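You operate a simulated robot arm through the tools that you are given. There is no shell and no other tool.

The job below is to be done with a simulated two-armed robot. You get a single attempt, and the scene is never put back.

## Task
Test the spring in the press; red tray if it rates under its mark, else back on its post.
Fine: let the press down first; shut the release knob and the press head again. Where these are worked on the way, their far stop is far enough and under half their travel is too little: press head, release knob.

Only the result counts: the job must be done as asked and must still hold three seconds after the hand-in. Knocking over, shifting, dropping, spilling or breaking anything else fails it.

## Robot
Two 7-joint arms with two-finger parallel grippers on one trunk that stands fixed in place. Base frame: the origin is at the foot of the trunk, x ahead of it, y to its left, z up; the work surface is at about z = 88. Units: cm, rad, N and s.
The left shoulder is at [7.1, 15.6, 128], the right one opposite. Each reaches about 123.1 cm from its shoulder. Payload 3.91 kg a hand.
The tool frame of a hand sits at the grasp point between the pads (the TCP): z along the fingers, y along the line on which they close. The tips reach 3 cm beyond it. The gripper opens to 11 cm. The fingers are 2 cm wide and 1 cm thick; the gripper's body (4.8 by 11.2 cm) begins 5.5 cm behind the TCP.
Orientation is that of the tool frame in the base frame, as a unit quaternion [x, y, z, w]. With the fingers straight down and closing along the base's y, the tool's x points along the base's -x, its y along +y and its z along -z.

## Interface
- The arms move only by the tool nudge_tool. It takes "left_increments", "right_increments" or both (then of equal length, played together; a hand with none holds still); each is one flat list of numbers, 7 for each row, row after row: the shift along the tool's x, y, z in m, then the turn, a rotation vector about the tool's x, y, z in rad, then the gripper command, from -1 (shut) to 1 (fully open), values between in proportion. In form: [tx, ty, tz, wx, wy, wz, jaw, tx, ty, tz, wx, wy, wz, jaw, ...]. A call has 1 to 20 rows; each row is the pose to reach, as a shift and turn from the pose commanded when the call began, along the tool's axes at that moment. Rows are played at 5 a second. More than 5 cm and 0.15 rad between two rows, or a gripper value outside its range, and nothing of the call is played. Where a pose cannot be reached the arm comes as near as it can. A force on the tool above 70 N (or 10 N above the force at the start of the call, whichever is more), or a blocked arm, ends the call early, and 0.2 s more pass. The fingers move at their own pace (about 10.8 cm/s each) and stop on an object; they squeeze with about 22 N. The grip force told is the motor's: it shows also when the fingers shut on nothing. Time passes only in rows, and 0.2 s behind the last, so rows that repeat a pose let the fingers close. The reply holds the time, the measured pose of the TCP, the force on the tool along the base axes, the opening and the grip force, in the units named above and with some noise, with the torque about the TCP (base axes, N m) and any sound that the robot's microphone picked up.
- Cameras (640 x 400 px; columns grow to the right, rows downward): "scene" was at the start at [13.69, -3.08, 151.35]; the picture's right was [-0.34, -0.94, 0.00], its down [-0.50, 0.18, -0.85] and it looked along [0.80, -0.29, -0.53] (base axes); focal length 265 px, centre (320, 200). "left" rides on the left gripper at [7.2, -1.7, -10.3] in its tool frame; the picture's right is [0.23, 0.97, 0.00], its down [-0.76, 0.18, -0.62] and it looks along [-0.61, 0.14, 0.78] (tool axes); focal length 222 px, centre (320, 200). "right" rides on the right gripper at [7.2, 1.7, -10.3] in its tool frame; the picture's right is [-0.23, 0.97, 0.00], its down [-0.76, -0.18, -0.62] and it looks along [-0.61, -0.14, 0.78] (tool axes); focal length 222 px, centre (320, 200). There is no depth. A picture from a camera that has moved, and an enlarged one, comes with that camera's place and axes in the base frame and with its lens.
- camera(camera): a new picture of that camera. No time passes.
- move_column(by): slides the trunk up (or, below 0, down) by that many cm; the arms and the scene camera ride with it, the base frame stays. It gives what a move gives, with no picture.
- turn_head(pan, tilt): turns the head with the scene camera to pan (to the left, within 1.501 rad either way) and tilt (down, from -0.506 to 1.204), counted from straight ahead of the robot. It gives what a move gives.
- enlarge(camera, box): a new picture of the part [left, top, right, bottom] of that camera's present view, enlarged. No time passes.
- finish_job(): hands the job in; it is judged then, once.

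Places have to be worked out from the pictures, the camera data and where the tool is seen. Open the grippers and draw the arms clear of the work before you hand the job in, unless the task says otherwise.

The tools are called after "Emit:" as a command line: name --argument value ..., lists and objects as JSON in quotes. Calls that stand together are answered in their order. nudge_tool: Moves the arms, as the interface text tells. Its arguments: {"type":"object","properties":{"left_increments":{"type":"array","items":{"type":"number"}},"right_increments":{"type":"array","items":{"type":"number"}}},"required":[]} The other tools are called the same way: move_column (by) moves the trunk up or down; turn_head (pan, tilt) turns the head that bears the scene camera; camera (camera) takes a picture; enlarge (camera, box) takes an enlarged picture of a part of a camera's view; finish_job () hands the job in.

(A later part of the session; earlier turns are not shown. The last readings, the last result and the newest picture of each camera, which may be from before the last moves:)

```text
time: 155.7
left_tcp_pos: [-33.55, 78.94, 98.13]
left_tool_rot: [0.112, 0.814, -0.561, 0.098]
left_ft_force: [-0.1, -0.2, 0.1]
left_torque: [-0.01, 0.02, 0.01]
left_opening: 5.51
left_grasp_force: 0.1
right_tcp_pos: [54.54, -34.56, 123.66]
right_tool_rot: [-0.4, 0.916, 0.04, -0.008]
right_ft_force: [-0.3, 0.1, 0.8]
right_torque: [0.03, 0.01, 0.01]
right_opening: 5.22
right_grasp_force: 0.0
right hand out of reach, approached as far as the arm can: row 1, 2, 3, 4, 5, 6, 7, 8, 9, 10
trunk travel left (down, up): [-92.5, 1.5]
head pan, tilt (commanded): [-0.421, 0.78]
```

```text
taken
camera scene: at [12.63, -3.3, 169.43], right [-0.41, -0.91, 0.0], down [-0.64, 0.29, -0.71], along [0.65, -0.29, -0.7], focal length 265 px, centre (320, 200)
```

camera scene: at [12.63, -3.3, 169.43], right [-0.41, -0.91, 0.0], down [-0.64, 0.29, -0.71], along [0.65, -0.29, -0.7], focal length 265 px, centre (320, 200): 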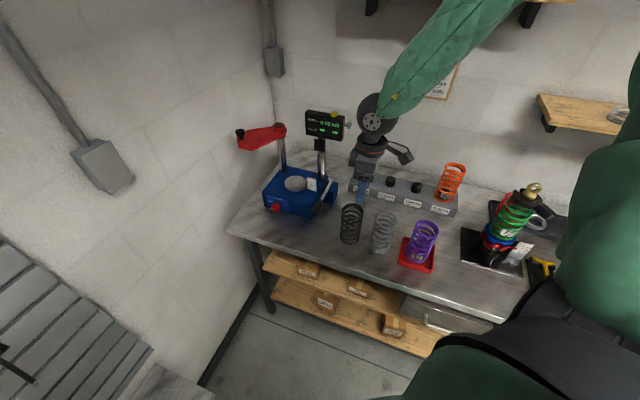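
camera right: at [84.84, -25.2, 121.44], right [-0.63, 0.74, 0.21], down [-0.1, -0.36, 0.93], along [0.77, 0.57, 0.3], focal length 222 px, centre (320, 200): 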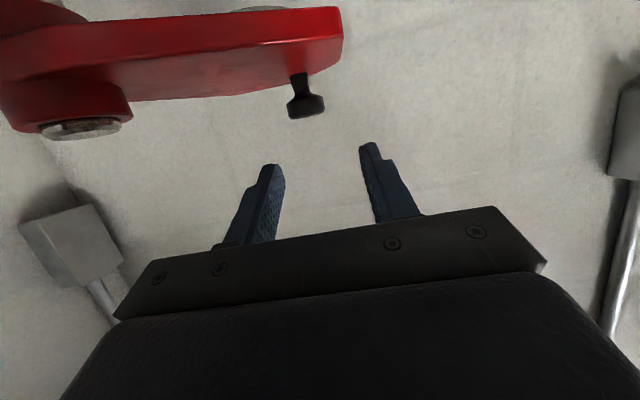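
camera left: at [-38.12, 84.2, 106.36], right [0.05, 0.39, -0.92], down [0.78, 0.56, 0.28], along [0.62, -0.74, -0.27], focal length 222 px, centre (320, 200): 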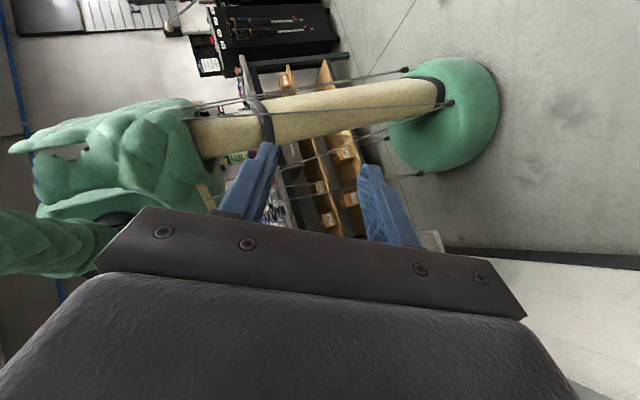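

The elbow is pinned high, so the hand can't go left. The inward tilt lowered it before, so here, where the arm is freer, I'll raise the hand and tilt it inward strongly again. After that I'll carry it right and straighten it to keep the elbow down.

Emit:
nudge_tool --right_increments '[-0.0005, 0.0023, -0.0287, 0, 0, 0, -0.05, -0.001, 0.0046, -0.0575, 0, 0, 0, -0.05, -0.0015, 0.0069, -0.0862, 0, 0, 0, -0.05, -0.002, 0.0092, -0.115, 0, 0, 0, -0.05, -0.0025, 0.0115, -0.1437, 0, 0, 0, -0.05, -0.0201, 0.0277, -0.1435, -0.0817, -0.0879, -0.0056, -0.05, -0.0374, 0.0441, -0.1462, -0.1634, -0.1758, -0.0112, -0.05, -0.0544, 0.0602, -0.1518, -0.2451, -0.2637, -0.0168, -0.05, -0.0707, 0.0758, -0.1601, -0.3268, -0.3516, -0.0224, -0.05, -0.0859, 0.0907, -0.171, -0.4085, -0.4395, -0.028, -0.05, -0.1001, 0.1047, -0.1844, -0.4902, -0.5274, -0.0336, -0.05, -0.1129, 0.1175, -0.2001, -0.5719, -0.6153, -0.0392, -0.05, -0.1241, 0.1291, -0.2179, -0.6536, -0.7032, -0.0448, -0.05, -0.1337, 0.1393, -0.2374, -0.7353, -0.7911, -0.0504, -0.05, -0.1414, 0.1478, -0.2585, -0.817, -0.879, -0.056, -0.05]'

Emit:
camera --camera "scene"

```text
time: 158.9
left_tcp_pos: [-33.54, 78.84, 98.09]
left_tool_rot: [0.111, 0.814, -0.561, 0.099]
left_ft_force: [-0.4, -0.1, -0.6]
left_torque: [0.01, 0.03, 0.02]
left_opening: 5.49
left_grasp_force: 0.1
right_tcp_pos: [54.95, -16.07, 150.77]
right_tool_rot: [-0.334, 0.731, 0.553, 0.219]
right_ft_force: [0.2, 0.2, 0.3]
right_torque: [-0.01, 0.01, -0.02]
right_opening: 5.22
right_grasp_force: 0.1
trunk travel left (down, up): [-92.5, 1.5]
head pan, tilt (commanded): [-0.421, 0.78]
```

```text
taken
camera scene: at [12.68, -3.33, 169.43], right [-0.41, -0.91, 0.0], down [-0.64, 0.29, -0.71], along [0.65, -0.29, -0.7], focal length 265 px, centre (320, 200)
```

scene: 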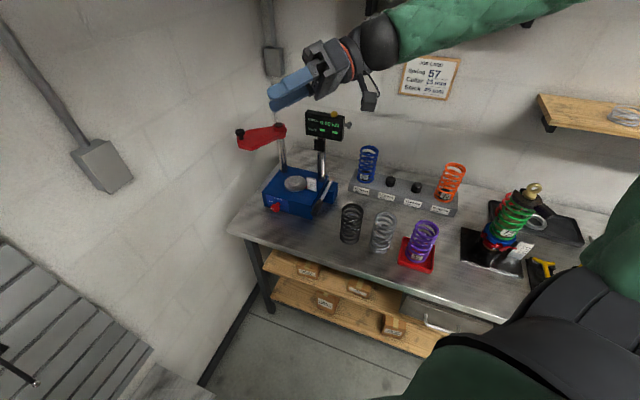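

Now, keeping that inward tilt, I'll carry the hand to the right, which should press the elbow down.

Emit:
nudge_tool --right_increments '[0.0139, -0.0005, -0.0236, 0, 0, 0, -0.05, 0.0278, -0.0009, -0.0471, 0, 0, 0, -0.05, 0.0417, -0.0014, -0.0707, 0, 0, 0, -0.05, 0.0556, -0.0018, -0.0942, 0, 0, 0, -0.05, 0.0696, -0.0023, -0.1178, 0, 0, 0, -0.05, 0.0835, -0.0027, -0.1413, 0, 0, 0, -0.05, 0.0974, -0.0032, -0.1649, 0, 0, 0, -0.05, 0.1113, -0.0036, -0.1884, 0, 0, 0, -0.05, 0.1252, -0.0041, -0.212, 0, 0, 0, -0.05, 0.1391, -0.0045, -0.2355, 0, 0, 0, -0.05]'

Emit:
camera --camera "scene"

```text
time: 161.1
left_tcp_pos: [-33.65, 78.7, 98.0]
left_tool_rot: [0.11, 0.815, -0.56, 0.099]
left_ft_force: [0.3, -0.4, -0.2]
left_torque: [0.01, -0.01, 0.01]
left_opening: 5.49
left_grasp_force: 0.0
right_tcp_pos: [46.67, -41.95, 148.0]
right_tool_rot: [-0.334, 0.732, 0.552, 0.22]
right_ft_force: [0.0, -0.3, 0.1]
right_torque: [0.03, 0.0, -0.01]
right_opening: 5.25
right_grasp_force: 0.1
trunk travel left (down, up): [-92.5, 1.5]
head pan, tilt (commanded): [-0.421, 0.78]
```

```text
taken
camera scene: at [12.53, -3.34, 169.43], right [-0.41, -0.91, 0.0], down [-0.64, 0.29, -0.71], along [0.65, -0.29, -0.7], focal length 265 px, centre (320, 200)
```

scene: 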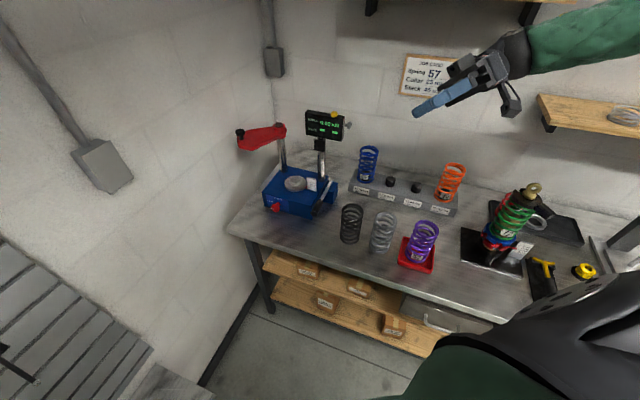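

No limit yet. I'll tilt a little further inward and a bit more to the right before straightening.

Emit:
nudge_tool --right_increments '[-0.0123, 0.0116, -0.0029, -0.0595, -0.064, -0.0043, -0.05, -0.0246, 0.0233, -0.0058, -0.119, -0.128, -0.0085, -0.05, -0.0368, 0.0349, -0.0086, -0.1785, -0.192, -0.0128, -0.05, -0.0491, 0.0465, -0.0115, -0.238, -0.256, -0.017, -0.05, -0.0421, 0.0463, -0.0331, -0.238, -0.256, -0.017, -0.05, -0.0351, 0.0461, -0.0547, -0.238, -0.256, -0.017, -0.05, -0.0281, 0.0459, -0.0763, -0.238, -0.256, -0.017, -0.05]'

Emit:
camera --camera "scene"

```text
time: 162.7
left_tcp_pos: [-33.57, 78.65, 98.18]
left_tool_rot: [0.111, 0.814, -0.561, 0.099]
left_ft_force: [-0.9, -0.6, -0.4]
left_torque: [0.0, 0.0, 0.0]
left_opening: 5.51
left_grasp_force: 0.1
right_tcp_pos: [45.64, -47.7, 154.98]
right_tool_rot: [-0.29, 0.625, 0.671, 0.274]
right_ft_force: [0.2, 0.2, -0.1]
right_torque: [0.02, -0.04, -0.03]
right_opening: 5.22
right_grasp_force: 0.1
trunk travel left (down, up): [-92.5, 1.5]
head pan, tilt (commanded): [-0.421, 0.78]
```

```text
taken
camera scene: at [12.61, -3.35, 169.43], right [-0.41, -0.91, 0.0], down [-0.64, 0.29, -0.71], along [0.65, -0.29, -0.7], focal length 265 px, centre (320, 200)
```

scene: 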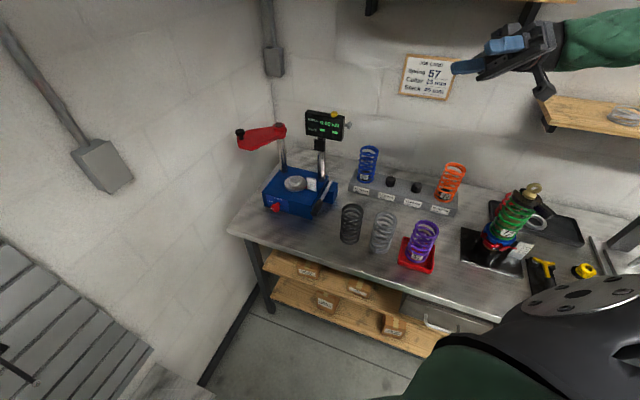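

No limits hit. Now I'll straighten the hand to point down again at this right-hand position.

Emit:
nudge_tool --right_increments '[0.0197, -0.0183, -0.0019, 0.092, 0.0986, 0.0063, -0.05, 0.0392, -0.0361, -0.0073, 0.184, 0.1972, 0.0126, -0.05, 0.0581, -0.0532, -0.0163, 0.276, 0.2958, 0.0189, -0.05, 0.0761, -0.0692, -0.0286, 0.368, 0.3944, 0.0252, -0.05, 0.0927, -0.0837, -0.044, 0.46, 0.493, 0.0315, -0.05, 0.1078, -0.0966, -0.0623, 0.552, 0.5916, 0.0378, -0.05, 0.121, -0.1076, -0.083, 0.644, 0.6902, 0.0441, -0.05, 0.1322, -0.1166, -0.1059, 0.736, 0.7888, 0.0504, -0.05, 0.141, -0.1233, -0.1305, 0.828, 0.8874, 0.0567, -0.05, 0.1475, -0.1277, -0.1563, 0.92, 0.986, 0.063, -0.05, 0.1513, -0.1295, -0.1829, 1.012, 1.0846, 0.0693, -0.05, 0.1525, -0.1289, -0.21, 1.104, 1.183, 0.0755, -0.05]'

Emit:
camera --camera "scene"

```text
time: 165.3
left_tcp_pos: [-33.71, 78.85, 97.99]
left_tool_rot: [0.112, 0.814, -0.561, 0.098]
left_ft_force: [-0.7, 0.3, 0.1]
left_torque: [-0.01, 0.02, 0.02]
left_opening: 5.5
left_grasp_force: 0.0
right_tcp_pos: [45.55, -67.9, 134.25]
right_tool_rot: [-0.398, 0.917, 0.009, -0.021]
right_ft_force: [0.9, 0.1, -0.1]
right_torque: [0.01, -0.02, 0.02]
right_opening: 5.23
right_grasp_force: 0.0
trunk travel left (down, up): [-92.5, 1.5]
head pan, tilt (commanded): [-0.421, 0.78]
```

```text
taken
camera scene: at [12.53, -3.43, 169.43], right [-0.41, -0.91, 0.0], down [-0.64, 0.29, -0.71], along [0.65, -0.29, -0.7], focal length 265 px, centre (320, 200)
```

scene: 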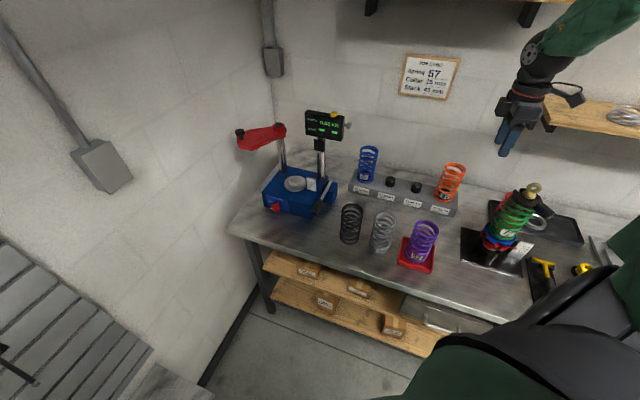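

I'll now move the hand back left to the place in front of the press and compare the elbow.

Emit:
nudge_tool --right_increments '[-0.0269, 0.0078, -0.0031, 0, 0, 0, -0.05, -0.0538, 0.0155, -0.0061, 0, 0, 0, -0.05, -0.0806, 0.0233, -0.0092, 0, 0, 0, -0.05, -0.1075, 0.031, -0.0123, 0, 0, 0, -0.05, -0.1344, 0.0388, -0.0153, 0, 0, 0, -0.05, -0.1613, 0.0465, -0.0184, 0, 0, 0, -0.05, -0.1881, 0.0543, -0.0214, 0, 0, 0, -0.05, -0.215, 0.062, -0.0245, 0, 0, 0, -0.05, -0.2419, 0.0698, -0.0276, 0, 0, 0, -0.05, -0.2688, 0.0775, -0.0306, 0, 0, 0, -0.05, -0.2956, 0.0853, -0.0337, 0, 0, 0, -0.05, -0.3225, 0.093, -0.0368, 0, 0, 0, -0.05, -0.3494, 0.1008, -0.0398, 0, 0, 0, -0.05, -0.3763, 0.1085, -0.0429, 0, 0, 0, -0.05, -0.4031, 0.1163, -0.0459, 0, 0, 0, -0.05, -0.43, 0.124, -0.049, 0, 0, 0, -0.05]'

Emit:
camera --camera "scene"

```text
time: 168.7
left_tcp_pos: [-33.38, 78.93, 98.1]
left_tool_rot: [0.111, 0.814, -0.561, 0.098]
left_ft_force: [0.4, 0.1, 0.6]
left_torque: [-0.01, -0.03, 0.0]
left_opening: 5.48
left_grasp_force: 0.1
right_tcp_pos: [66.41, -27.65, 137.97]
right_tool_rot: [-0.399, 0.916, 0.011, -0.021]
right_ft_force: [0.3, -0.7, -0.5]
right_torque: [-0.03, 0.05, -0.02]
right_opening: 5.22
right_grasp_force: 0.1
trunk travel left (down, up): [-92.5, 1.5]
head pan, tilt (commanded): [-0.421, 0.78]
```

```text
taken
camera scene: at [12.78, -3.21, 169.42], right [-0.41, -0.91, 0.0], down [-0.64, 0.29, -0.71], along [0.65, -0.29, -0.7], focal length 265 px, centre (320, 200)
```

scene: 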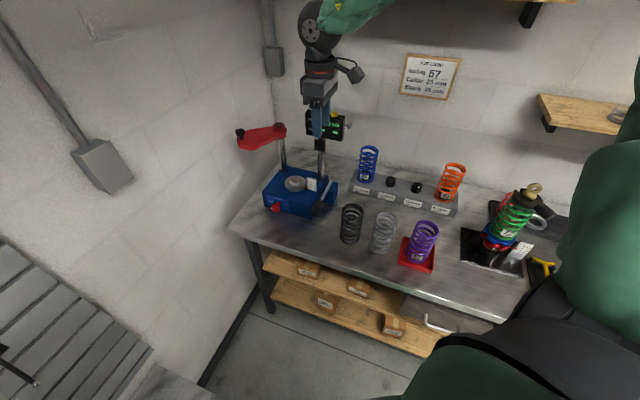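

The elbow is no better. Let me look at the left arm instead, which handled this very motion before; I'll turn the head left to see how it lies.

Emit:
turn_head --pan 1.5 --tilt 0.55

Emit:
camera --camera "scene"

Emit:
camera --camera "left"

```text
time: 170.6
left_tcp_pos: [-33.5, 78.95, 98.09]
left_tool_rot: [0.111, 0.814, -0.561, 0.098]
left_ft_force: [-0.5, 0.1, 0.1]
left_torque: [0.0, 0.0, 0.0]
left_opening: 5.51
left_grasp_force: 0.0
right_tcp_pos: [66.3, -27.87, 138.09]
right_tool_rot: [-0.4, 0.916, 0.011, -0.022]
right_ft_force: [-0.1, -0.7, 0.0]
right_torque: [0.03, 0.01, 0.02]
right_opening: 5.23
right_grasp_force: 0.0
trunk travel left (down, up): [-92.5, 1.5]
head pan, tilt (commanded): [1.499, 0.55]
```

```text
taken
camera scene: at [5.85, 9.01, 171.41], right [1.0, -0.07, 0.0], down [-0.04, -0.52, -0.85], along [0.06, 0.85, -0.52], focal length 265 px, centre (320, 200)
```

scene: 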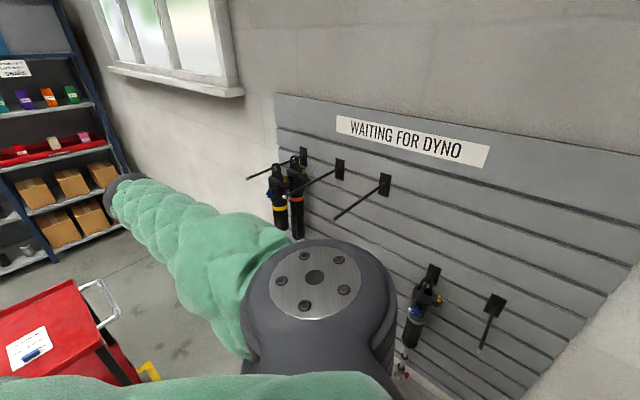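

```text
taken
camera left: at [-41.33, 88.45, 101.17], right [0.07, 0.35, -0.93], down [0.76, 0.59, 0.28], along [0.65, -0.73, -0.23], focal length 222 px, centre (320, 200)
```

left: 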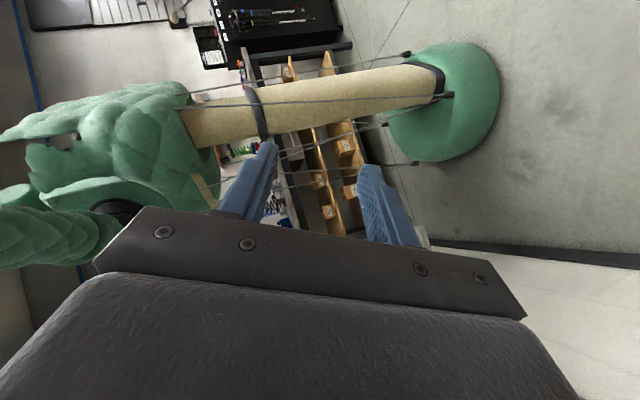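

The left arm lies stretched out behind, with pegs on the wall near its way forward, so I'd rather stay with the right arm. I'll turn the head back and tilt the right hand far inward, past level, since pushing against that wrist limit lowered the elbow.

Emit:
turn_head --pan -0.42 --tilt 0.78

Emit:
nudge_tool --right_increments '[-0.0182, 0.017, -0.0015, -0.0848, -0.0915, -0.0062, -0.05, -0.0361, 0.0339, -0.0061, -0.1695, -0.1831, -0.0123, -0.05, -0.0533, 0.0504, -0.0137, -0.2543, -0.2746, -0.0185, -0.05, -0.0695, 0.0661, -0.0242, -0.339, -0.3662, -0.0246, -0.05, -0.0846, 0.081, -0.0375, -0.4238, -0.4577, -0.0308, -0.05, -0.0982, 0.0947, -0.0533, -0.5085, -0.5492, -0.0369, -0.05, -0.1103, 0.1071, -0.0713, -0.5933, -0.6408, -0.0431, -0.05, -0.1205, 0.1179, -0.0914, -0.678, -0.7323, -0.0492, -0.05, -0.1287, 0.127, -0.1132, -0.7628, -0.8239, -0.0554, -0.05, -0.1348, 0.1342, -0.1362, -0.8475, -0.9154, -0.0615, -0.05, -0.1388, 0.1395, -0.1604, -0.9323, -1.0069, -0.0677, -0.05, -0.1404, 0.1427, -0.1852, -1.017, -1.0985, -0.0738, -0.05]'

Emit:
camera --camera "scene"

```text
time: 172.4
left_tcp_pos: [-33.55, 78.82, 97.99]
left_tool_rot: [0.111, 0.814, -0.562, 0.099]
left_ft_force: [0.1, -0.1, -0.6]
left_torque: [0.0, -0.01, -0.02]
left_opening: 5.5
left_grasp_force: 0.0
right_tcp_pos: [66.27, -27.87, 138.06]
right_tool_rot: [-0.4, 0.916, 0.011, -0.021]
right_ft_force: [-0.2, -1.0, 0.3]
right_torque: [-0.01, 0.0, -0.01]
right_opening: 5.24
right_grasp_force: 0.1
trunk travel left (down, up): [-92.5, 1.5]
head pan, tilt (commanded): [-0.421, 0.78]
```

```text
time: 175.1
left_tcp_pos: [-33.56, 78.77, 98.15]
left_tool_rot: [0.111, 0.814, -0.561, 0.1]
left_ft_force: [0.2, -0.8, 0.0]
left_torque: [0.04, 0.05, 0.0]
left_opening: 5.51
left_grasp_force: 0.0
right_tcp_pos: [66.5, -7.94, 156.67]
right_tool_rot: [-0.307, 0.664, 0.63, 0.261]
right_ft_force: [-0.3, -0.2, -0.8]
right_torque: [0.01, 0.03, -0.01]
right_opening: 5.26
right_grasp_force: 0.0
trunk travel left (down, up): [-92.5, 1.5]
head pan, tilt (commanded): [-0.421, 0.78]
```

```text
taken
camera scene: at [12.68, -3.38, 169.43], right [-0.41, -0.91, 0.0], down [-0.64, 0.29, -0.71], along [0.65, -0.29, -0.7], focal length 265 px, centre (320, 200)
```

scene: 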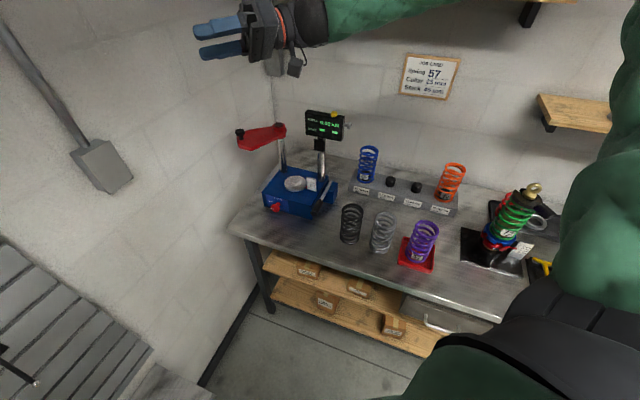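

I'll keep tilting in the same sense, past level, until it meets the wrist limit.

Emit:
nudge_tool --right_increments '[-0.0183, 0.0168, -0.0015, -0.0845, -0.0921, -0.005, -0.05, -0.0362, 0.0336, -0.0062, -0.1689, -0.1841, -0.01, -0.05, -0.0536, 0.0499, -0.0139, -0.2534, -0.2762, -0.015, -0.05, -0.07, 0.0655, -0.0244, -0.3378, -0.3682, -0.02, -0.05, -0.0853, 0.0802, -0.0377, -0.4223, -0.4603, -0.025, -0.05, -0.099, 0.0937, -0.0536, -0.5067, -0.5523, -0.03, -0.05, -0.1112, 0.1059, -0.0717, -0.5912, -0.6444, -0.035, -0.05, -0.1216, 0.1165, -0.0918, -0.6756, -0.7364, -0.04, -0.05]'

Emit:
camera --camera "scene"

```text
time: 176.8
left_tcp_pos: [-33.61, 78.9, 98.01]
left_tool_rot: [0.112, 0.814, -0.562, 0.099]
left_ft_force: [0.3, -0.7, -0.4]
left_torque: [0.01, 0.02, 0.0]
left_opening: 5.52
left_grasp_force: 0.1
right_tcp_pos: [66.25, -15.71, 174.22]
right_tool_rot: [-0.144, 0.28, 0.872, 0.374]
right_ft_force: [0.4, 1.2, -0.5]
right_torque: [0.03, 0.0, -0.02]
right_opening: 5.24
right_grasp_force: 0.1
trunk travel left (down, up): [-92.5, 1.5]
head pan, tilt (commanded): [-0.421, 0.78]
```

```text
taken
camera scene: at [12.66, -3.29, 169.43], right [-0.41, -0.91, 0.0], down [-0.64, 0.29, -0.71], along [0.65, -0.29, -0.7], focal length 265 px, centre (320, 200)
```

scene: 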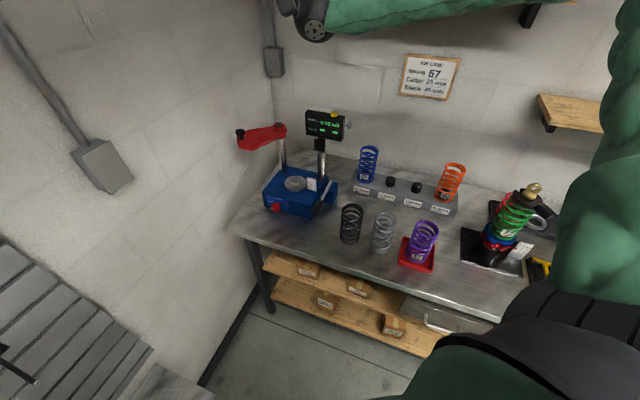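

No limit yet and the elbow is only a little lower. But the readings show the arm reaches further left when the wrist is higher relative to the shoulder, so lowering the trunk should solve this. First I'll bring the hand to the diagonal orientation high in front.

Emit:
nudge_tool --right_increments '[0.001, -0.005, -0.0144, 0.092, 0.0751, -0.0339, -0.05, 0.002, -0.01, -0.0288, 0.184, 0.1503, -0.0679, -0.05, 0.0031, -0.0151, -0.0433, 0.276, 0.2254, -0.1018, -0.05, 0.0041, -0.0201, -0.0577, 0.368, 0.3005, -0.1358, -0.05, 0.0051, -0.0251, -0.0721, 0.46, 0.3756, -0.1697, -0.05, 0.0061, -0.0301, -0.0865, 0.552, 0.4508, -0.2036, -0.05, 0.0071, -0.0351, -0.1009, 0.644, 0.5259, -0.2376, -0.05, 0.0082, -0.0402, -0.1154, 0.736, 0.601, -0.2715, -0.05, 0.0092, -0.0452, -0.1298, 0.828, 0.6761, -0.3054, -0.05, 0.0102, -0.0502, -0.1442, 0.92, 0.7513, -0.3394, -0.05, 0.0112, -0.0552, -0.1586, 1.012, 0.8264, -0.3733, -0.05, 0.0122, -0.0602, -0.173, 1.104, 0.9015, -0.4073, -0.05, 0.0132, -0.0652, -0.1874, 1.196, 0.9766, -0.4412, -0.05, 0.0143, -0.0703, -0.2019, 1.288, 1.0518, -0.4751, -0.05, 0.0153, -0.0753, -0.2163, 1.38, 1.1269, -0.5091, -0.05, 0.0163, -0.0803, -0.2307, 1.472, 1.202, -0.543, -0.05]'

Emit:
camera --camera "scene"

```text
time: 180.2
left_tcp_pos: [-33.57, 78.95, 98.06]
left_tool_rot: [0.111, 0.814, -0.562, 0.098]
left_ft_force: [-0.2, -0.9, -0.7]
left_torque: [-0.02, 0.02, -0.01]
left_opening: 5.5
left_grasp_force: 0.1
right_tcp_pos: [72.14, -24.09, 151.79]
right_tool_rot: [-0.353, 0.854, 0.145, 0.352]
right_ft_force: [0.2, 0.1, 0.9]
right_torque: [0.0, 0.01, 0.0]
right_opening: 5.21
right_grasp_force: 0.1
trunk travel left (down, up): [-92.5, 1.5]
head pan, tilt (commanded): [-0.421, 0.78]
```

```text
taken
camera scene: at [12.68, -3.25, 169.43], right [-0.41, -0.91, 0.0], down [-0.64, 0.29, -0.71], along [0.65, -0.29, -0.7], focal length 265 px, centre (320, 200)
```

scene: 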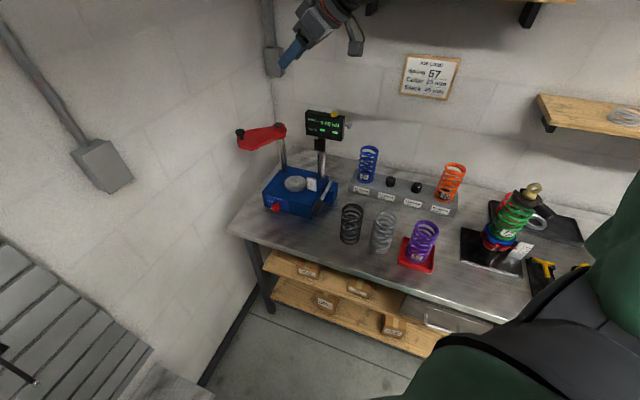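

Good. Now I'll lower the trunk by 25 cm; both hands have free space below them.

Emit:
move_column --by -25

Emit:
camera --camera "scene"

Emit:
camera --camera "right"

```text
time: 182.8
left_tcp_pos: [-33.54, 78.86, 73.05]
left_tool_rot: [0.111, 0.814, -0.562, 0.098]
left_ft_force: [-0.4, -0.5, 0.1]
left_torque: [0.03, 0.03, -0.01]
left_opening: 5.51
left_grasp_force: 0.1
right_tcp_pos: [72.15, -24.02, 126.86]
right_tool_rot: [-0.354, 0.854, 0.145, 0.353]
right_ft_force: [-0.3, 0.0, -0.2]
right_torque: [0.04, -0.03, -0.02]
right_opening: 5.24
right_grasp_force: 0.1
trunk travel left (down, up): [-67.5, 26.5]
head pan, tilt (commanded): [-0.421, 0.78]
```

```text
taken
camera scene: at [12.64, -3.28, 144.44], right [-0.41, -0.91, 0.0], down [-0.64, 0.29, -0.71], along [0.65, -0.29, -0.7], focal length 265 px, centre (320, 200)
```

scene: 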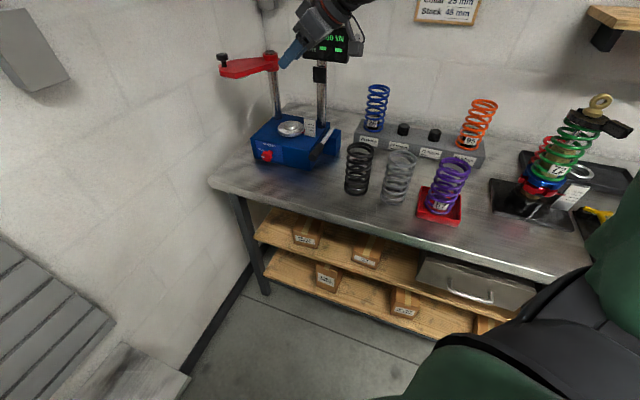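

```text
taken
camera right: at [62.22, -31.76, 129.09], right [-0.57, 0.8, 0.16], down [0.2, -0.05, 0.98], along [0.79, 0.59, -0.13], focal length 222 px, centre (320, 200)
```

right: 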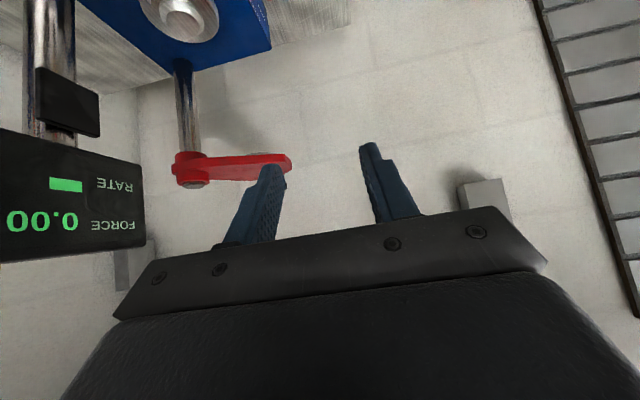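

Now the wrist is above the shoulder. I'll try the diagonal approach to the head's knob again, half way first.

Emit:
nudge_tool --right_increments '[-0.0131, -0.01, 0.0166, 0, 0, 0, -0.05, -0.0262, -0.02, 0.0332, 0, 0, 0, -0.05, -0.0393, -0.03, 0.0498, 0, 0, 0, -0.05, -0.0523, -0.04, 0.0663, 0, 0, 0, -0.05, -0.0654, -0.05, 0.0829, 0, 0, 0, -0.05, -0.0785, -0.06, 0.0995, 0, 0, 0, -0.05]'

Emit:
camera --camera "scene"

Emit:
camera --camera "right"

```text
time: 184.2
left_tcp_pos: [-33.51, 78.81, 73.1]
left_tool_rot: [0.111, 0.814, -0.562, 0.098]
left_ft_force: [0.0, 0.3, 1.0]
left_torque: [0.0, 0.02, -0.01]
left_opening: 5.51
left_grasp_force: 0.1
right_tcp_pos: [85.42, -19.57, 125.28]
right_tool_rot: [-0.353, 0.854, 0.145, 0.353]
right_ft_force: [0.8, 0.0, -0.1]
right_torque: [0.03, -0.03, 0.03]
right_opening: 5.23
right_grasp_force: 0.0
trunk travel left (down, up): [-67.5, 26.5]
head pan, tilt (commanded): [-0.421, 0.78]
```

```text
taken
camera scene: at [12.81, -3.29, 144.41], right [-0.41, -0.91, 0.0], down [-0.64, 0.29, -0.71], along [0.65, -0.29, -0.7], focal length 265 px, centre (320, 200)
```

scene: 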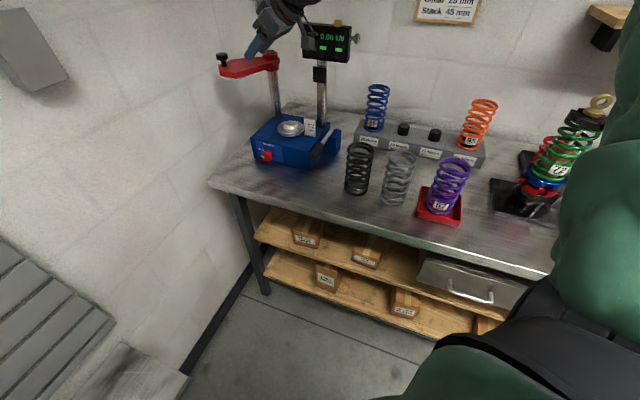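

```text
taken
camera right: at [75.61, -27.22, 127.43], right [-0.57, 0.8, 0.16], down [0.2, -0.05, 0.98], along [0.79, 0.59, -0.13], focal length 222 px, centre (320, 200)
```

right: 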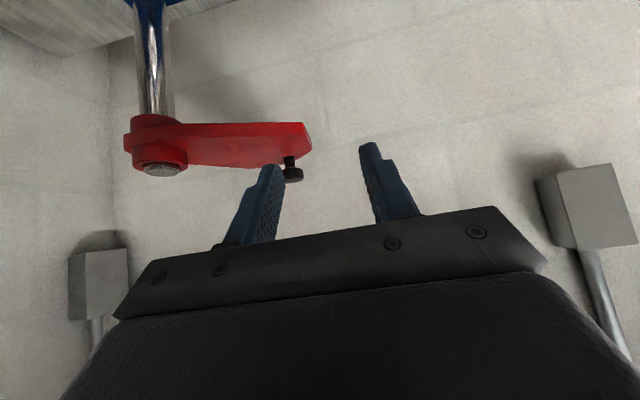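

No reach limit so far. I'll continue to the point just before the knob.

Emit:
nudge_tool --right_increments '[-0.0131, -0.01, 0.0166, 0, 0, 0, -0.05, -0.0262, -0.02, 0.0332, 0, 0, 0, -0.05, -0.0393, -0.03, 0.0498, 0, 0, 0, -0.05, -0.0523, -0.04, 0.0663, 0, 0, 0, -0.05, -0.0654, -0.05, 0.0829, 0, 0, 0, -0.05, -0.0785, -0.06, 0.0995, 0, 0, 0, -0.05]'

Emit:
camera --camera "scene"

Emit:
camera --camera "right"

```text
time: 185.6
left_tcp_pos: [-33.44, 78.96, 73.15]
left_tool_rot: [0.11, 0.814, -0.561, 0.098]
left_ft_force: [-0.8, 0.2, 0.3]
left_torque: [-0.01, 0.04, -0.03]
left_opening: 5.5
left_grasp_force: 0.1
right_tcp_pos: [98.56, -14.87, 123.58]
right_tool_rot: [-0.353, 0.855, 0.145, 0.352]
right_ft_force: [0.5, 0.2, 0.7]
right_torque: [-0.02, 0.01, -0.02]
right_opening: 5.24
right_grasp_force: 0.0
trunk travel left (down, up): [-67.5, 26.5]
head pan, tilt (commanded): [-0.421, 0.78]
```

```text
taken
camera scene: at [12.82, -3.29, 144.41], right [-0.41, -0.91, 0.0], down [-0.64, 0.29, -0.71], along [0.65, -0.29, -0.7], focal length 265 px, centre (320, 200)
```

scene: 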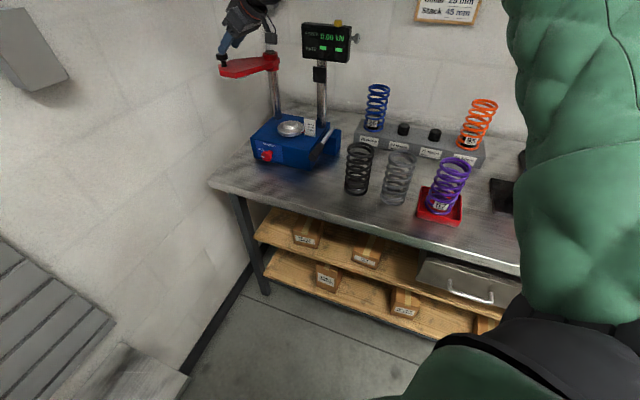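

```text
taken
camera right: at [88.67, -22.53, 125.95], right [-0.57, 0.8, 0.16], down [0.2, -0.05, 0.98], along [0.79, 0.59, -0.13], focal length 222 px, centre (320, 200)
```

right: 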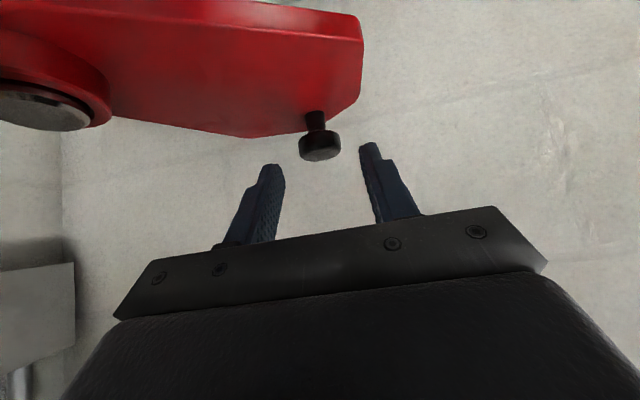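

The reach is fine now, and the knob sits centred about 6 cm ahead of the fingers. I'll advance 4.2 cm so the fingers straddle its cap, then close on it.

Emit:
nudge_tool --right_increments '[0, 0.0005, 0.014, 0, 0, 0, -0.05, 0, 0.001, 0.028, 0, 0, 0, -0.05, 0, 0.001, 0.042, 0, 0, 0, -0.05]'

Emit:
camera --camera "right"

Emit:
enlarge --camera "scene" --box '[200, 0, 360, 110]'

```text
time: 186.4
left_tcp_pos: [-33.51, 78.88, 73.15]
left_tool_rot: [0.112, 0.813, -0.562, 0.098]
left_ft_force: [0.8, 0.1, 0.8]
left_torque: [-0.02, -0.02, -0.05]
left_opening: 5.49
left_grasp_force: 0.0
right_tcp_pos: [100.43, -12.63, 120.87]
right_tool_rot: [-0.354, 0.854, 0.146, 0.352]
right_ft_force: [-0.1, -1.2, -0.6]
right_torque: [0.01, 0.02, 0.0]
right_opening: 5.24
right_grasp_force: 0.0
trunk travel left (down, up): [-67.5, 26.5]
head pan, tilt (commanded): [-0.421, 0.78]
```

```text
taken
camera right: at [90.51, -20.24, 123.12], right [-0.57, 0.8, 0.16], down [0.2, -0.05, 0.98], along [0.79, 0.59, -0.13], focal length 222 px, centre (320, 200)
```

right: 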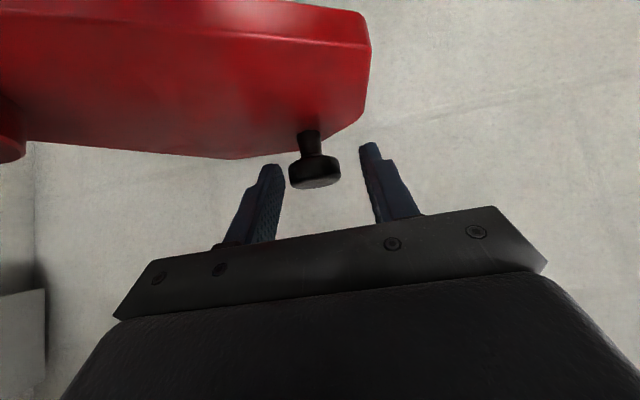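

```text
3.64 times, centred on (280, 55) of scene
camera zoom: at [12.72, -3.27, 144.42], right [-0.41, -0.91, 0.0], down [-0.64, 0.29, -0.71], along [0.65, -0.29, -0.7], focal length 963 px, centre (466, 727)
```

zoom: 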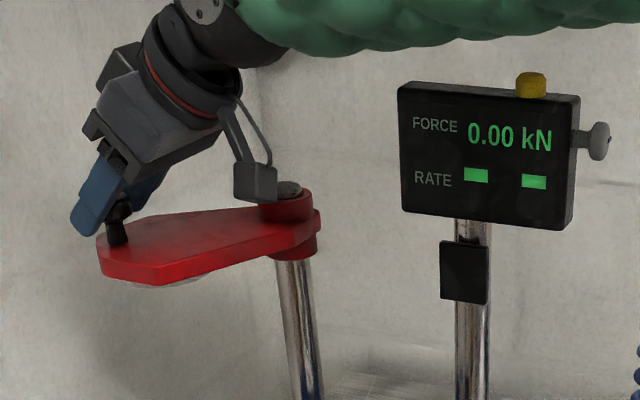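

The cap is between the fingers about 1.7 cm beyond the TCP, with no contact. I'll close gently on it.

Emit:
nudge_tool --right_increments '[0, 0, 0, 0, 0, 0, -0.2, 0, 0, 0, 0, 0, 0, -0.35, 0, 0, 0, 0, 0, 0, -0.45, 0, 0, 0, 0, 0, 0, -0.45]'

Emit:
camera --camera "right"

```text
time: 187.4
left_tcp_pos: [-33.67, 78.94, 73.17]
left_tool_rot: [0.112, 0.814, -0.562, 0.099]
left_ft_force: [-0.9, -0.2, 0.4]
left_torque: [0.02, 0.03, 0.0]
left_opening: 5.51
left_grasp_force: 0.1
right_tcp_pos: [100.28, -12.81, 120.87]
right_tool_rot: [-0.353, 0.854, 0.146, 0.354]
right_ft_force: [2.3, -7.7, 1.2]
right_torque: [-0.32, 0.02, 0.0]
right_opening: 3.33
right_grasp_force: 44.9
trunk travel left (down, up): [-67.5, 26.5]
head pan, tilt (commanded): [-0.421, 0.78]
```

```text
taken
camera right: at [90.47, -20.39, 123.14], right [-0.57, 0.8, 0.16], down [0.2, -0.05, 0.98], along [0.8, 0.59, -0.13], focal length 222 px, centre (320, 200)
```

right: 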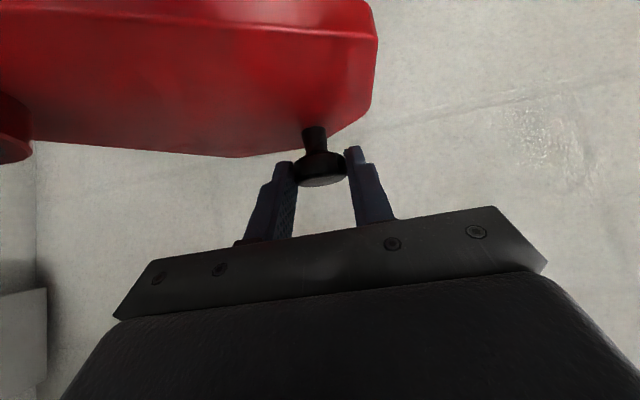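

The cap (3.3 cm) is gripped with hardly any side force. I'll lead the knob along its arc towards the closed side, the first 24°, in centimetre steps.

Emit:
nudge_tool --right_increments '[0.0051, 0.0066, -0.0051, 0, 0, 0, -0.45, 0.0105, 0.0127, -0.0105, 0, 0, 0, -0.45, 0.0163, 0.0183, -0.0163, 0, 0, 0, -0.45, 0.0222, 0.0233, -0.0222, 0, 0, 0, -0.45, 0.0284, 0.0277, -0.0284, 0, 0, 0, -0.45, 0.0348, 0.0315, -0.0348, 0, 0, 0, -0.45]'

Emit:
camera --camera "right"

Emit:
camera --camera "scene"

```text
time: 188.8
left_tcp_pos: [-33.56, 78.87, 73.19]
left_tool_rot: [0.112, 0.815, -0.561, 0.099]
left_ft_force: [-0.5, -0.1, -0.4]
left_torque: [0.01, 0.02, -0.01]
left_opening: 5.49
left_grasp_force: 0.1
right_tcp_pos: [94.8, -14.18, 120.8]
right_tool_rot: [-0.353, 0.854, 0.146, 0.353]
right_ft_force: [7.7, -13.2, -0.6]
right_torque: [-0.32, -0.01, -0.17]
right_opening: 3.69
right_grasp_force: 6.8
trunk travel left (down, up): [-67.5, 26.5]
head pan, tilt (commanded): [-0.421, 0.78]
```

```text
taken
camera right: at [84.9, -21.64, 123.03], right [-0.57, 0.8, 0.16], down [0.2, -0.06, 0.98], along [0.8, 0.59, -0.13], focal length 222 px, centre (320, 200)
```

right: 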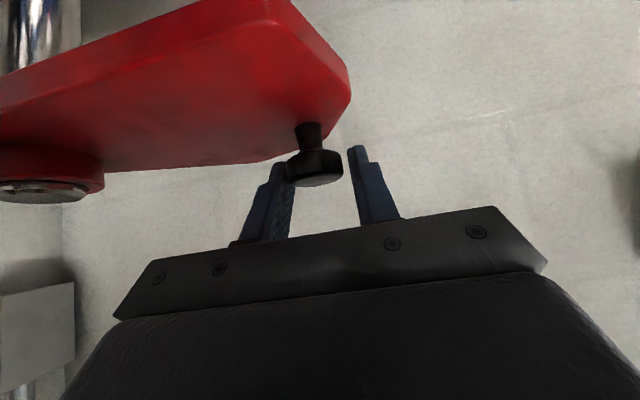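

```text
taken
camera scene: at [12.7, -3.44, 144.41], right [-0.41, -0.91, 0.0], down [-0.64, 0.29, -0.71], along [0.65, -0.29, -0.7], focal length 265 px, centre (320, 200)
```

scene: 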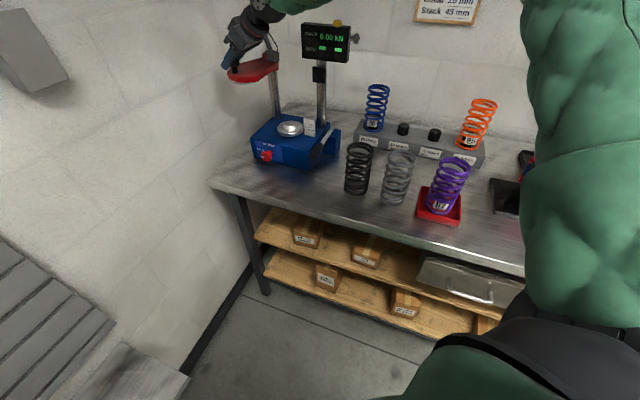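

The head follows, now at about 115°. In the next stretch the pull is along the fingers, so I'll squeeze a little more and lead it on to about 146°.

Emit:
nudge_tool --right_increments '[0, 0, 0, 0, 0, 0, -0.7, 0.0066, 0.0031, -0.0066, 0, 0, 0, -0.7, 0.0134, 0.0056, -0.0134, 0, 0, 0, -0.7, 0.0202, 0.0074, -0.0202, 0, 0, 0, -0.7, 0.0271, 0.0086, -0.0271, 0, 0, 0, -0.7, 0.034, 0.009, -0.034, 0, 0, 0, -0.7, 0.0409, 0.0088, -0.0409, 0, 0, 0, -0.7, 0.0478, 0.0078, -0.0478, 0, 0, 0, -0.7, 0.0546, 0.0062, -0.0546, 0, 0, 0, -0.7]'

Emit:
camera --camera "right"

Emit:
enlarge --camera "scene" --box '[200, 0, 360, 110]'

```text
time: 190.8
left_tcp_pos: [-33.36, 78.63, 73.32]
left_tool_rot: [0.11, 0.815, -0.56, 0.098]
left_ft_force: [-0.1, -0.1, 0.0]
left_torque: [-0.01, 0.02, -0.02]
left_opening: 5.51
left_grasp_force: 0.0
right_tcp_pos: [89.5, -19.23, 120.64]
right_tool_rot: [-0.352, 0.854, 0.146, 0.354]
right_ft_force: [56.6, -22.5, 15.3]
right_torque: [0.03, -1.2, 0.8]
right_opening: 4.44
right_grasp_force: 28.1
trunk travel left (down, up): [-67.5, 26.5]
head pan, tilt (commanded): [-0.421, 0.78]
```

```text
taken
camera right: at [79.57, -26.88, 122.96], right [-0.57, 0.8, 0.16], down [0.19, -0.06, 0.98], along [0.8, 0.59, -0.12], focal length 222 px, centre (320, 200)
```

right: 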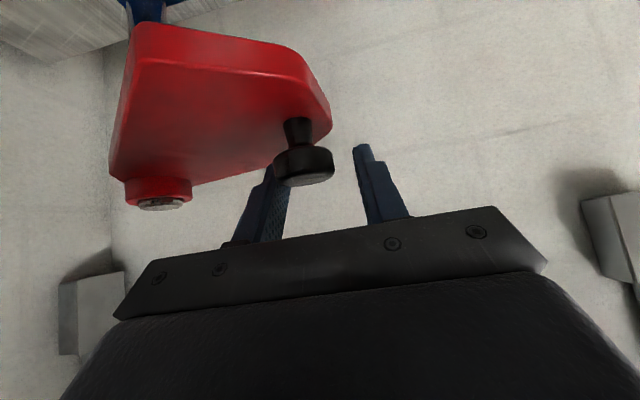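

```text
3.64 times, centred on (280, 55) of scene
camera zoom: at [13.16, -3.53, 144.38], right [-0.41, -0.91, 0.0], down [-0.64, 0.29, -0.71], along [0.65, -0.29, -0.71], focal length 963 px, centre (466, 727)
```

zoom: 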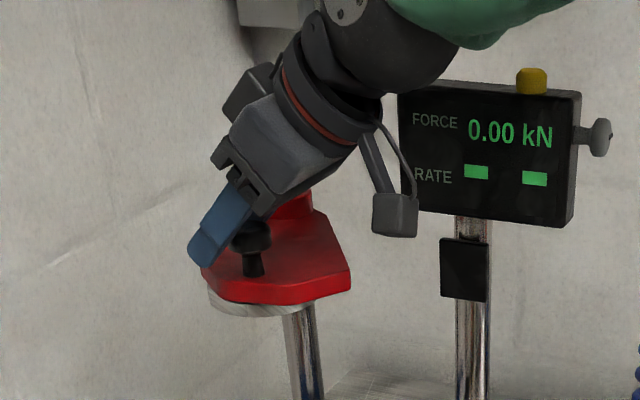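

The head is near 145°, with about 60 N building sideways because the real arc is slightly tighter than mine. I'll loosen the fingers a little, shift over, and push the knob with the near finger for the rest of the way.

Emit:
nudge_tool --right_increments '[0.001, -0.004, -0.001, 0, 0, 0, -0.2, 0.003, -0.009, -0.003, 0, 0, 0, -0.2, 0.0054, -0.0131, -0.0054, 0, 0, 0, -0.2, 0.0117, -0.016, -0.0117, 0, 0, 0, -0.2, 0.018, -0.0192, -0.018, 0, 0, 0, -0.2, 0.024, -0.0235, -0.024, 0, 0, 0, -0.2, 0.0299, -0.0278, -0.0299, 0, 0, 0, -0.2]'

Emit:
camera --camera "right"

Emit:
enlarge --camera "scene" --box '[200, 0, 360, 110]'

```text
time: 192.4
left_tcp_pos: [-33.41, 78.75, 73.06]
left_tool_rot: [0.111, 0.815, -0.561, 0.099]
left_ft_force: [-0.3, 0.3, 0.0]
left_torque: [-0.03, 0.02, 0.02]
left_opening: 5.49
left_grasp_force: 0.1
right_tcp_pos: [87.75, -23.78, 120.93]
right_tool_rot: [-0.354, 0.853, 0.146, 0.354]
right_ft_force: [-2.1, 1.2, 1.1]
right_torque: [0.02, 0.05, 0.05]
right_opening: 4.49
right_grasp_force: 1.3
trunk travel left (down, up): [-67.5, 26.5]
head pan, tilt (commanded): [-0.421, 0.78]
```

```text
taken
camera right: at [77.8, -31.45, 123.15], right [-0.58, 0.8, 0.16], down [0.2, -0.05, 0.98], along [0.79, 0.59, -0.13], focal length 222 px, centre (320, 200)
```

right: 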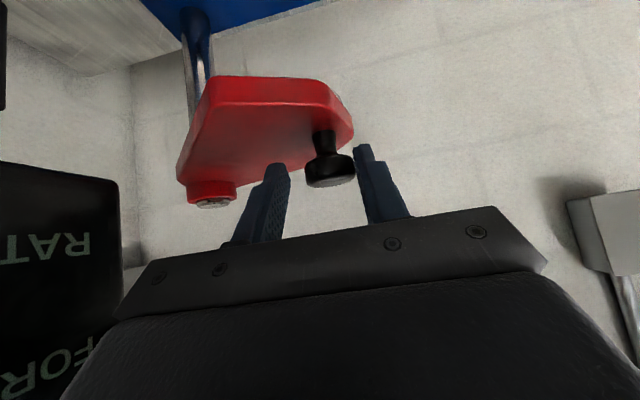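

```text
3.64 times, centred on (280, 55) of scene
camera zoom: at [12.62, -3.29, 144.43], right [-0.41, -0.91, 0.0], down [-0.64, 0.29, -0.71], along [0.65, -0.29, -0.7], focal length 963 px, centre (466, 727)
```

zoom: 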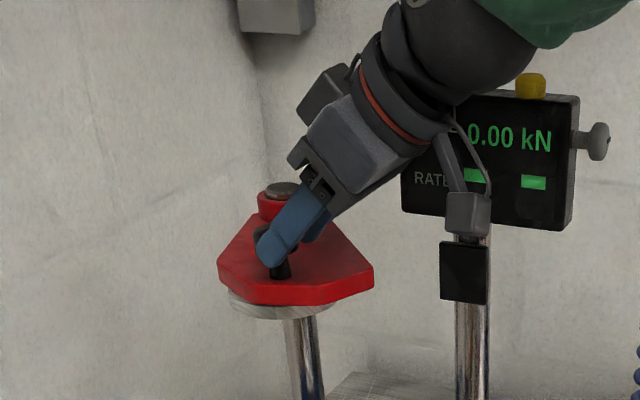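

The head is around 164° and moving freely, with the near finger pushing. I'll continue to the closed position.

Emit:
nudge_tool --right_increments '[0.0055, -0.0054, -0.0055, 0, 0, 0, -0.2, 0.011, -0.0108, -0.011, 0, 0, 0, -0.2, 0.0158, -0.0172, -0.0158, 0, 0, 0, -0.2, 0.0207, -0.0237, -0.0207, 0, 0, 0, -0.2, 0.0244, -0.03, -0.0244, 0, 0, 0, -0.2, 0.028, -0.0364, -0.028, 0, 0, 0, -0.2]'

Emit:
camera --camera "right"

Emit:
enlarge --camera "scene" --box '[200, 0, 360, 110]'

```text
time: 193.9
left_tcp_pos: [-33.95, 78.54, 72.55]
left_tool_rot: [0.108, 0.811, -0.566, 0.098]
left_ft_force: [-0.1, -0.1, 0.0]
left_torque: [0.0, -0.03, 0.05]
left_opening: 5.52
left_grasp_force: 0.1
right_tcp_pos: [86.94, -27.93, 120.91]
right_tool_rot: [-0.359, 0.853, 0.148, 0.349]
right_ft_force: [-14.5, 58.8, -2.0]
right_torque: [-3.09, -0.89, -2.87]
right_opening: 4.39
right_grasp_force: 0.1
trunk travel left (down, up): [-67.5, 26.5]
head pan, tilt (commanded): [-0.421, 0.78]
stopped in row 6 (right hand): the force on the tool passed its limit at 76 N (the readings are from after the stop); the commanded pose is now the measured one
```

```text
taken
camera right: at [77.18, -35.74, 123.34], right [-0.58, 0.8, 0.16], down [0.2, -0.05, 0.98], along [0.79, 0.6, -0.13], focal length 222 px, centre (320, 200)
```

right: 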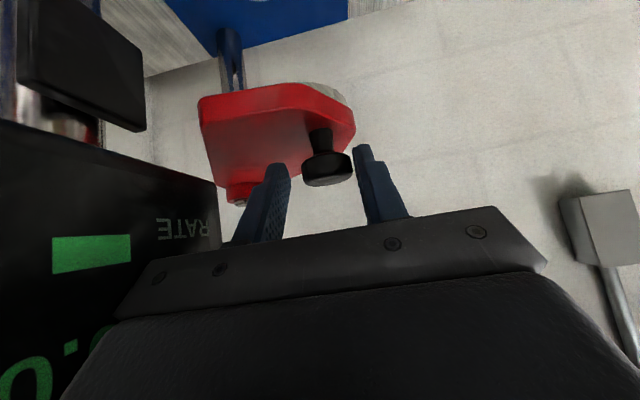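

```text
3.64 times, centred on (280, 55) of scene
camera zoom: at [12.5, -2.75, 144.47], right [-0.41, -0.91, 0.0], down [-0.64, 0.28, -0.71], along [0.65, -0.29, -0.7], focal length 963 px, centre (466, 727)
```

zoom: 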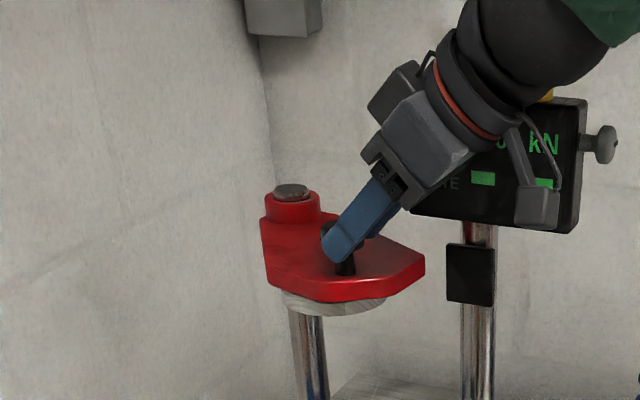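

The stop came from the gripper body touching the display's face, with the head still about 6° from closed. I'll ease off sideways, then back the hand out and look at the display.

Emit:
nudge_tool --right_increments '[0, 0.004, 0, 0, 0, 0, -0.1, 0, 0.008, 0, 0, 0, 0, -0.05, 0, 0.008, -0.015, 0, 0, 0, -0.05, 0, 0.008, -0.035, 0, 0, 0, -0.05, 0, 0.008, -0.055, 0, 0, 0, -0.05, 0, 0.01, -0.075, 0, 0, 0, -0.05]'

Emit:
camera --camera "right"

Emit:
enlarge --camera "scene" --box '[200, 0, 360, 110]'

```text
time: 195.3
left_tcp_pos: [-33.79, 78.44, 72.84]
left_tool_rot: [0.11, 0.812, -0.565, 0.097]
left_ft_force: [0.1, 0.0, -0.1]
left_torque: [-0.01, -0.02, 0.02]
left_opening: 5.5
left_grasp_force: 0.1
right_tcp_pos: [82.73, -32.4, 126.05]
right_tool_rot: [-0.355, 0.854, 0.147, 0.351]
right_ft_force: [0.0, -0.1, -0.3]
right_torque: [-0.01, -0.03, -0.01]
right_opening: 5.23
right_grasp_force: 0.0
trunk travel left (down, up): [-67.5, 26.5]
head pan, tilt (commanded): [-0.421, 0.78]
```

```text
taken
camera right: at [72.92, -39.96, 128.38], right [-0.58, 0.8, 0.16], down [0.2, -0.06, 0.98], along [0.79, 0.6, -0.13], focal length 222 px, centre (320, 200)
```

right: 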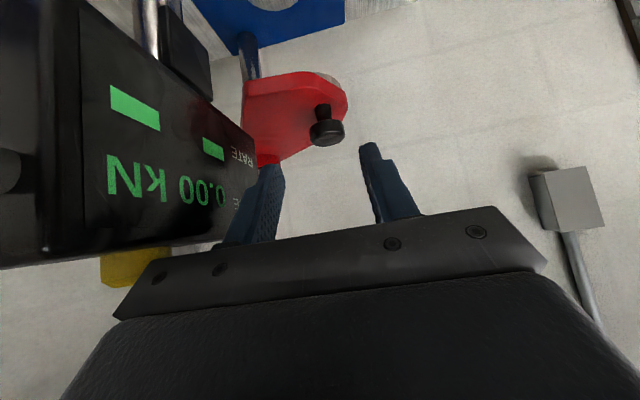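

```text
3.64 times, centred on (280, 55) of scene
camera zoom: at [12.52, -3.4, 144.45], right [-0.41, -0.91, 0.0], down [-0.64, 0.29, -0.71], along [0.65, -0.29, -0.7], focal length 963 px, centre (466, 727)
```

zoom: 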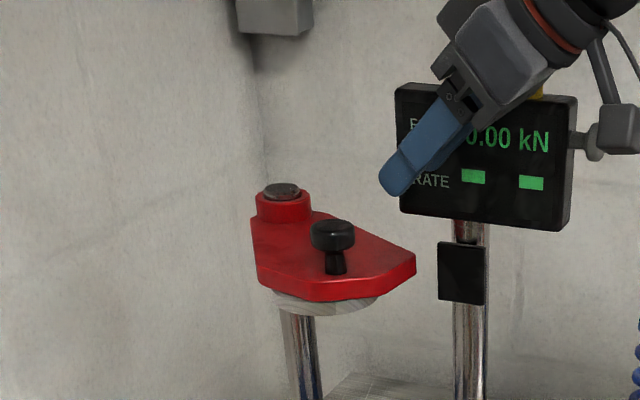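

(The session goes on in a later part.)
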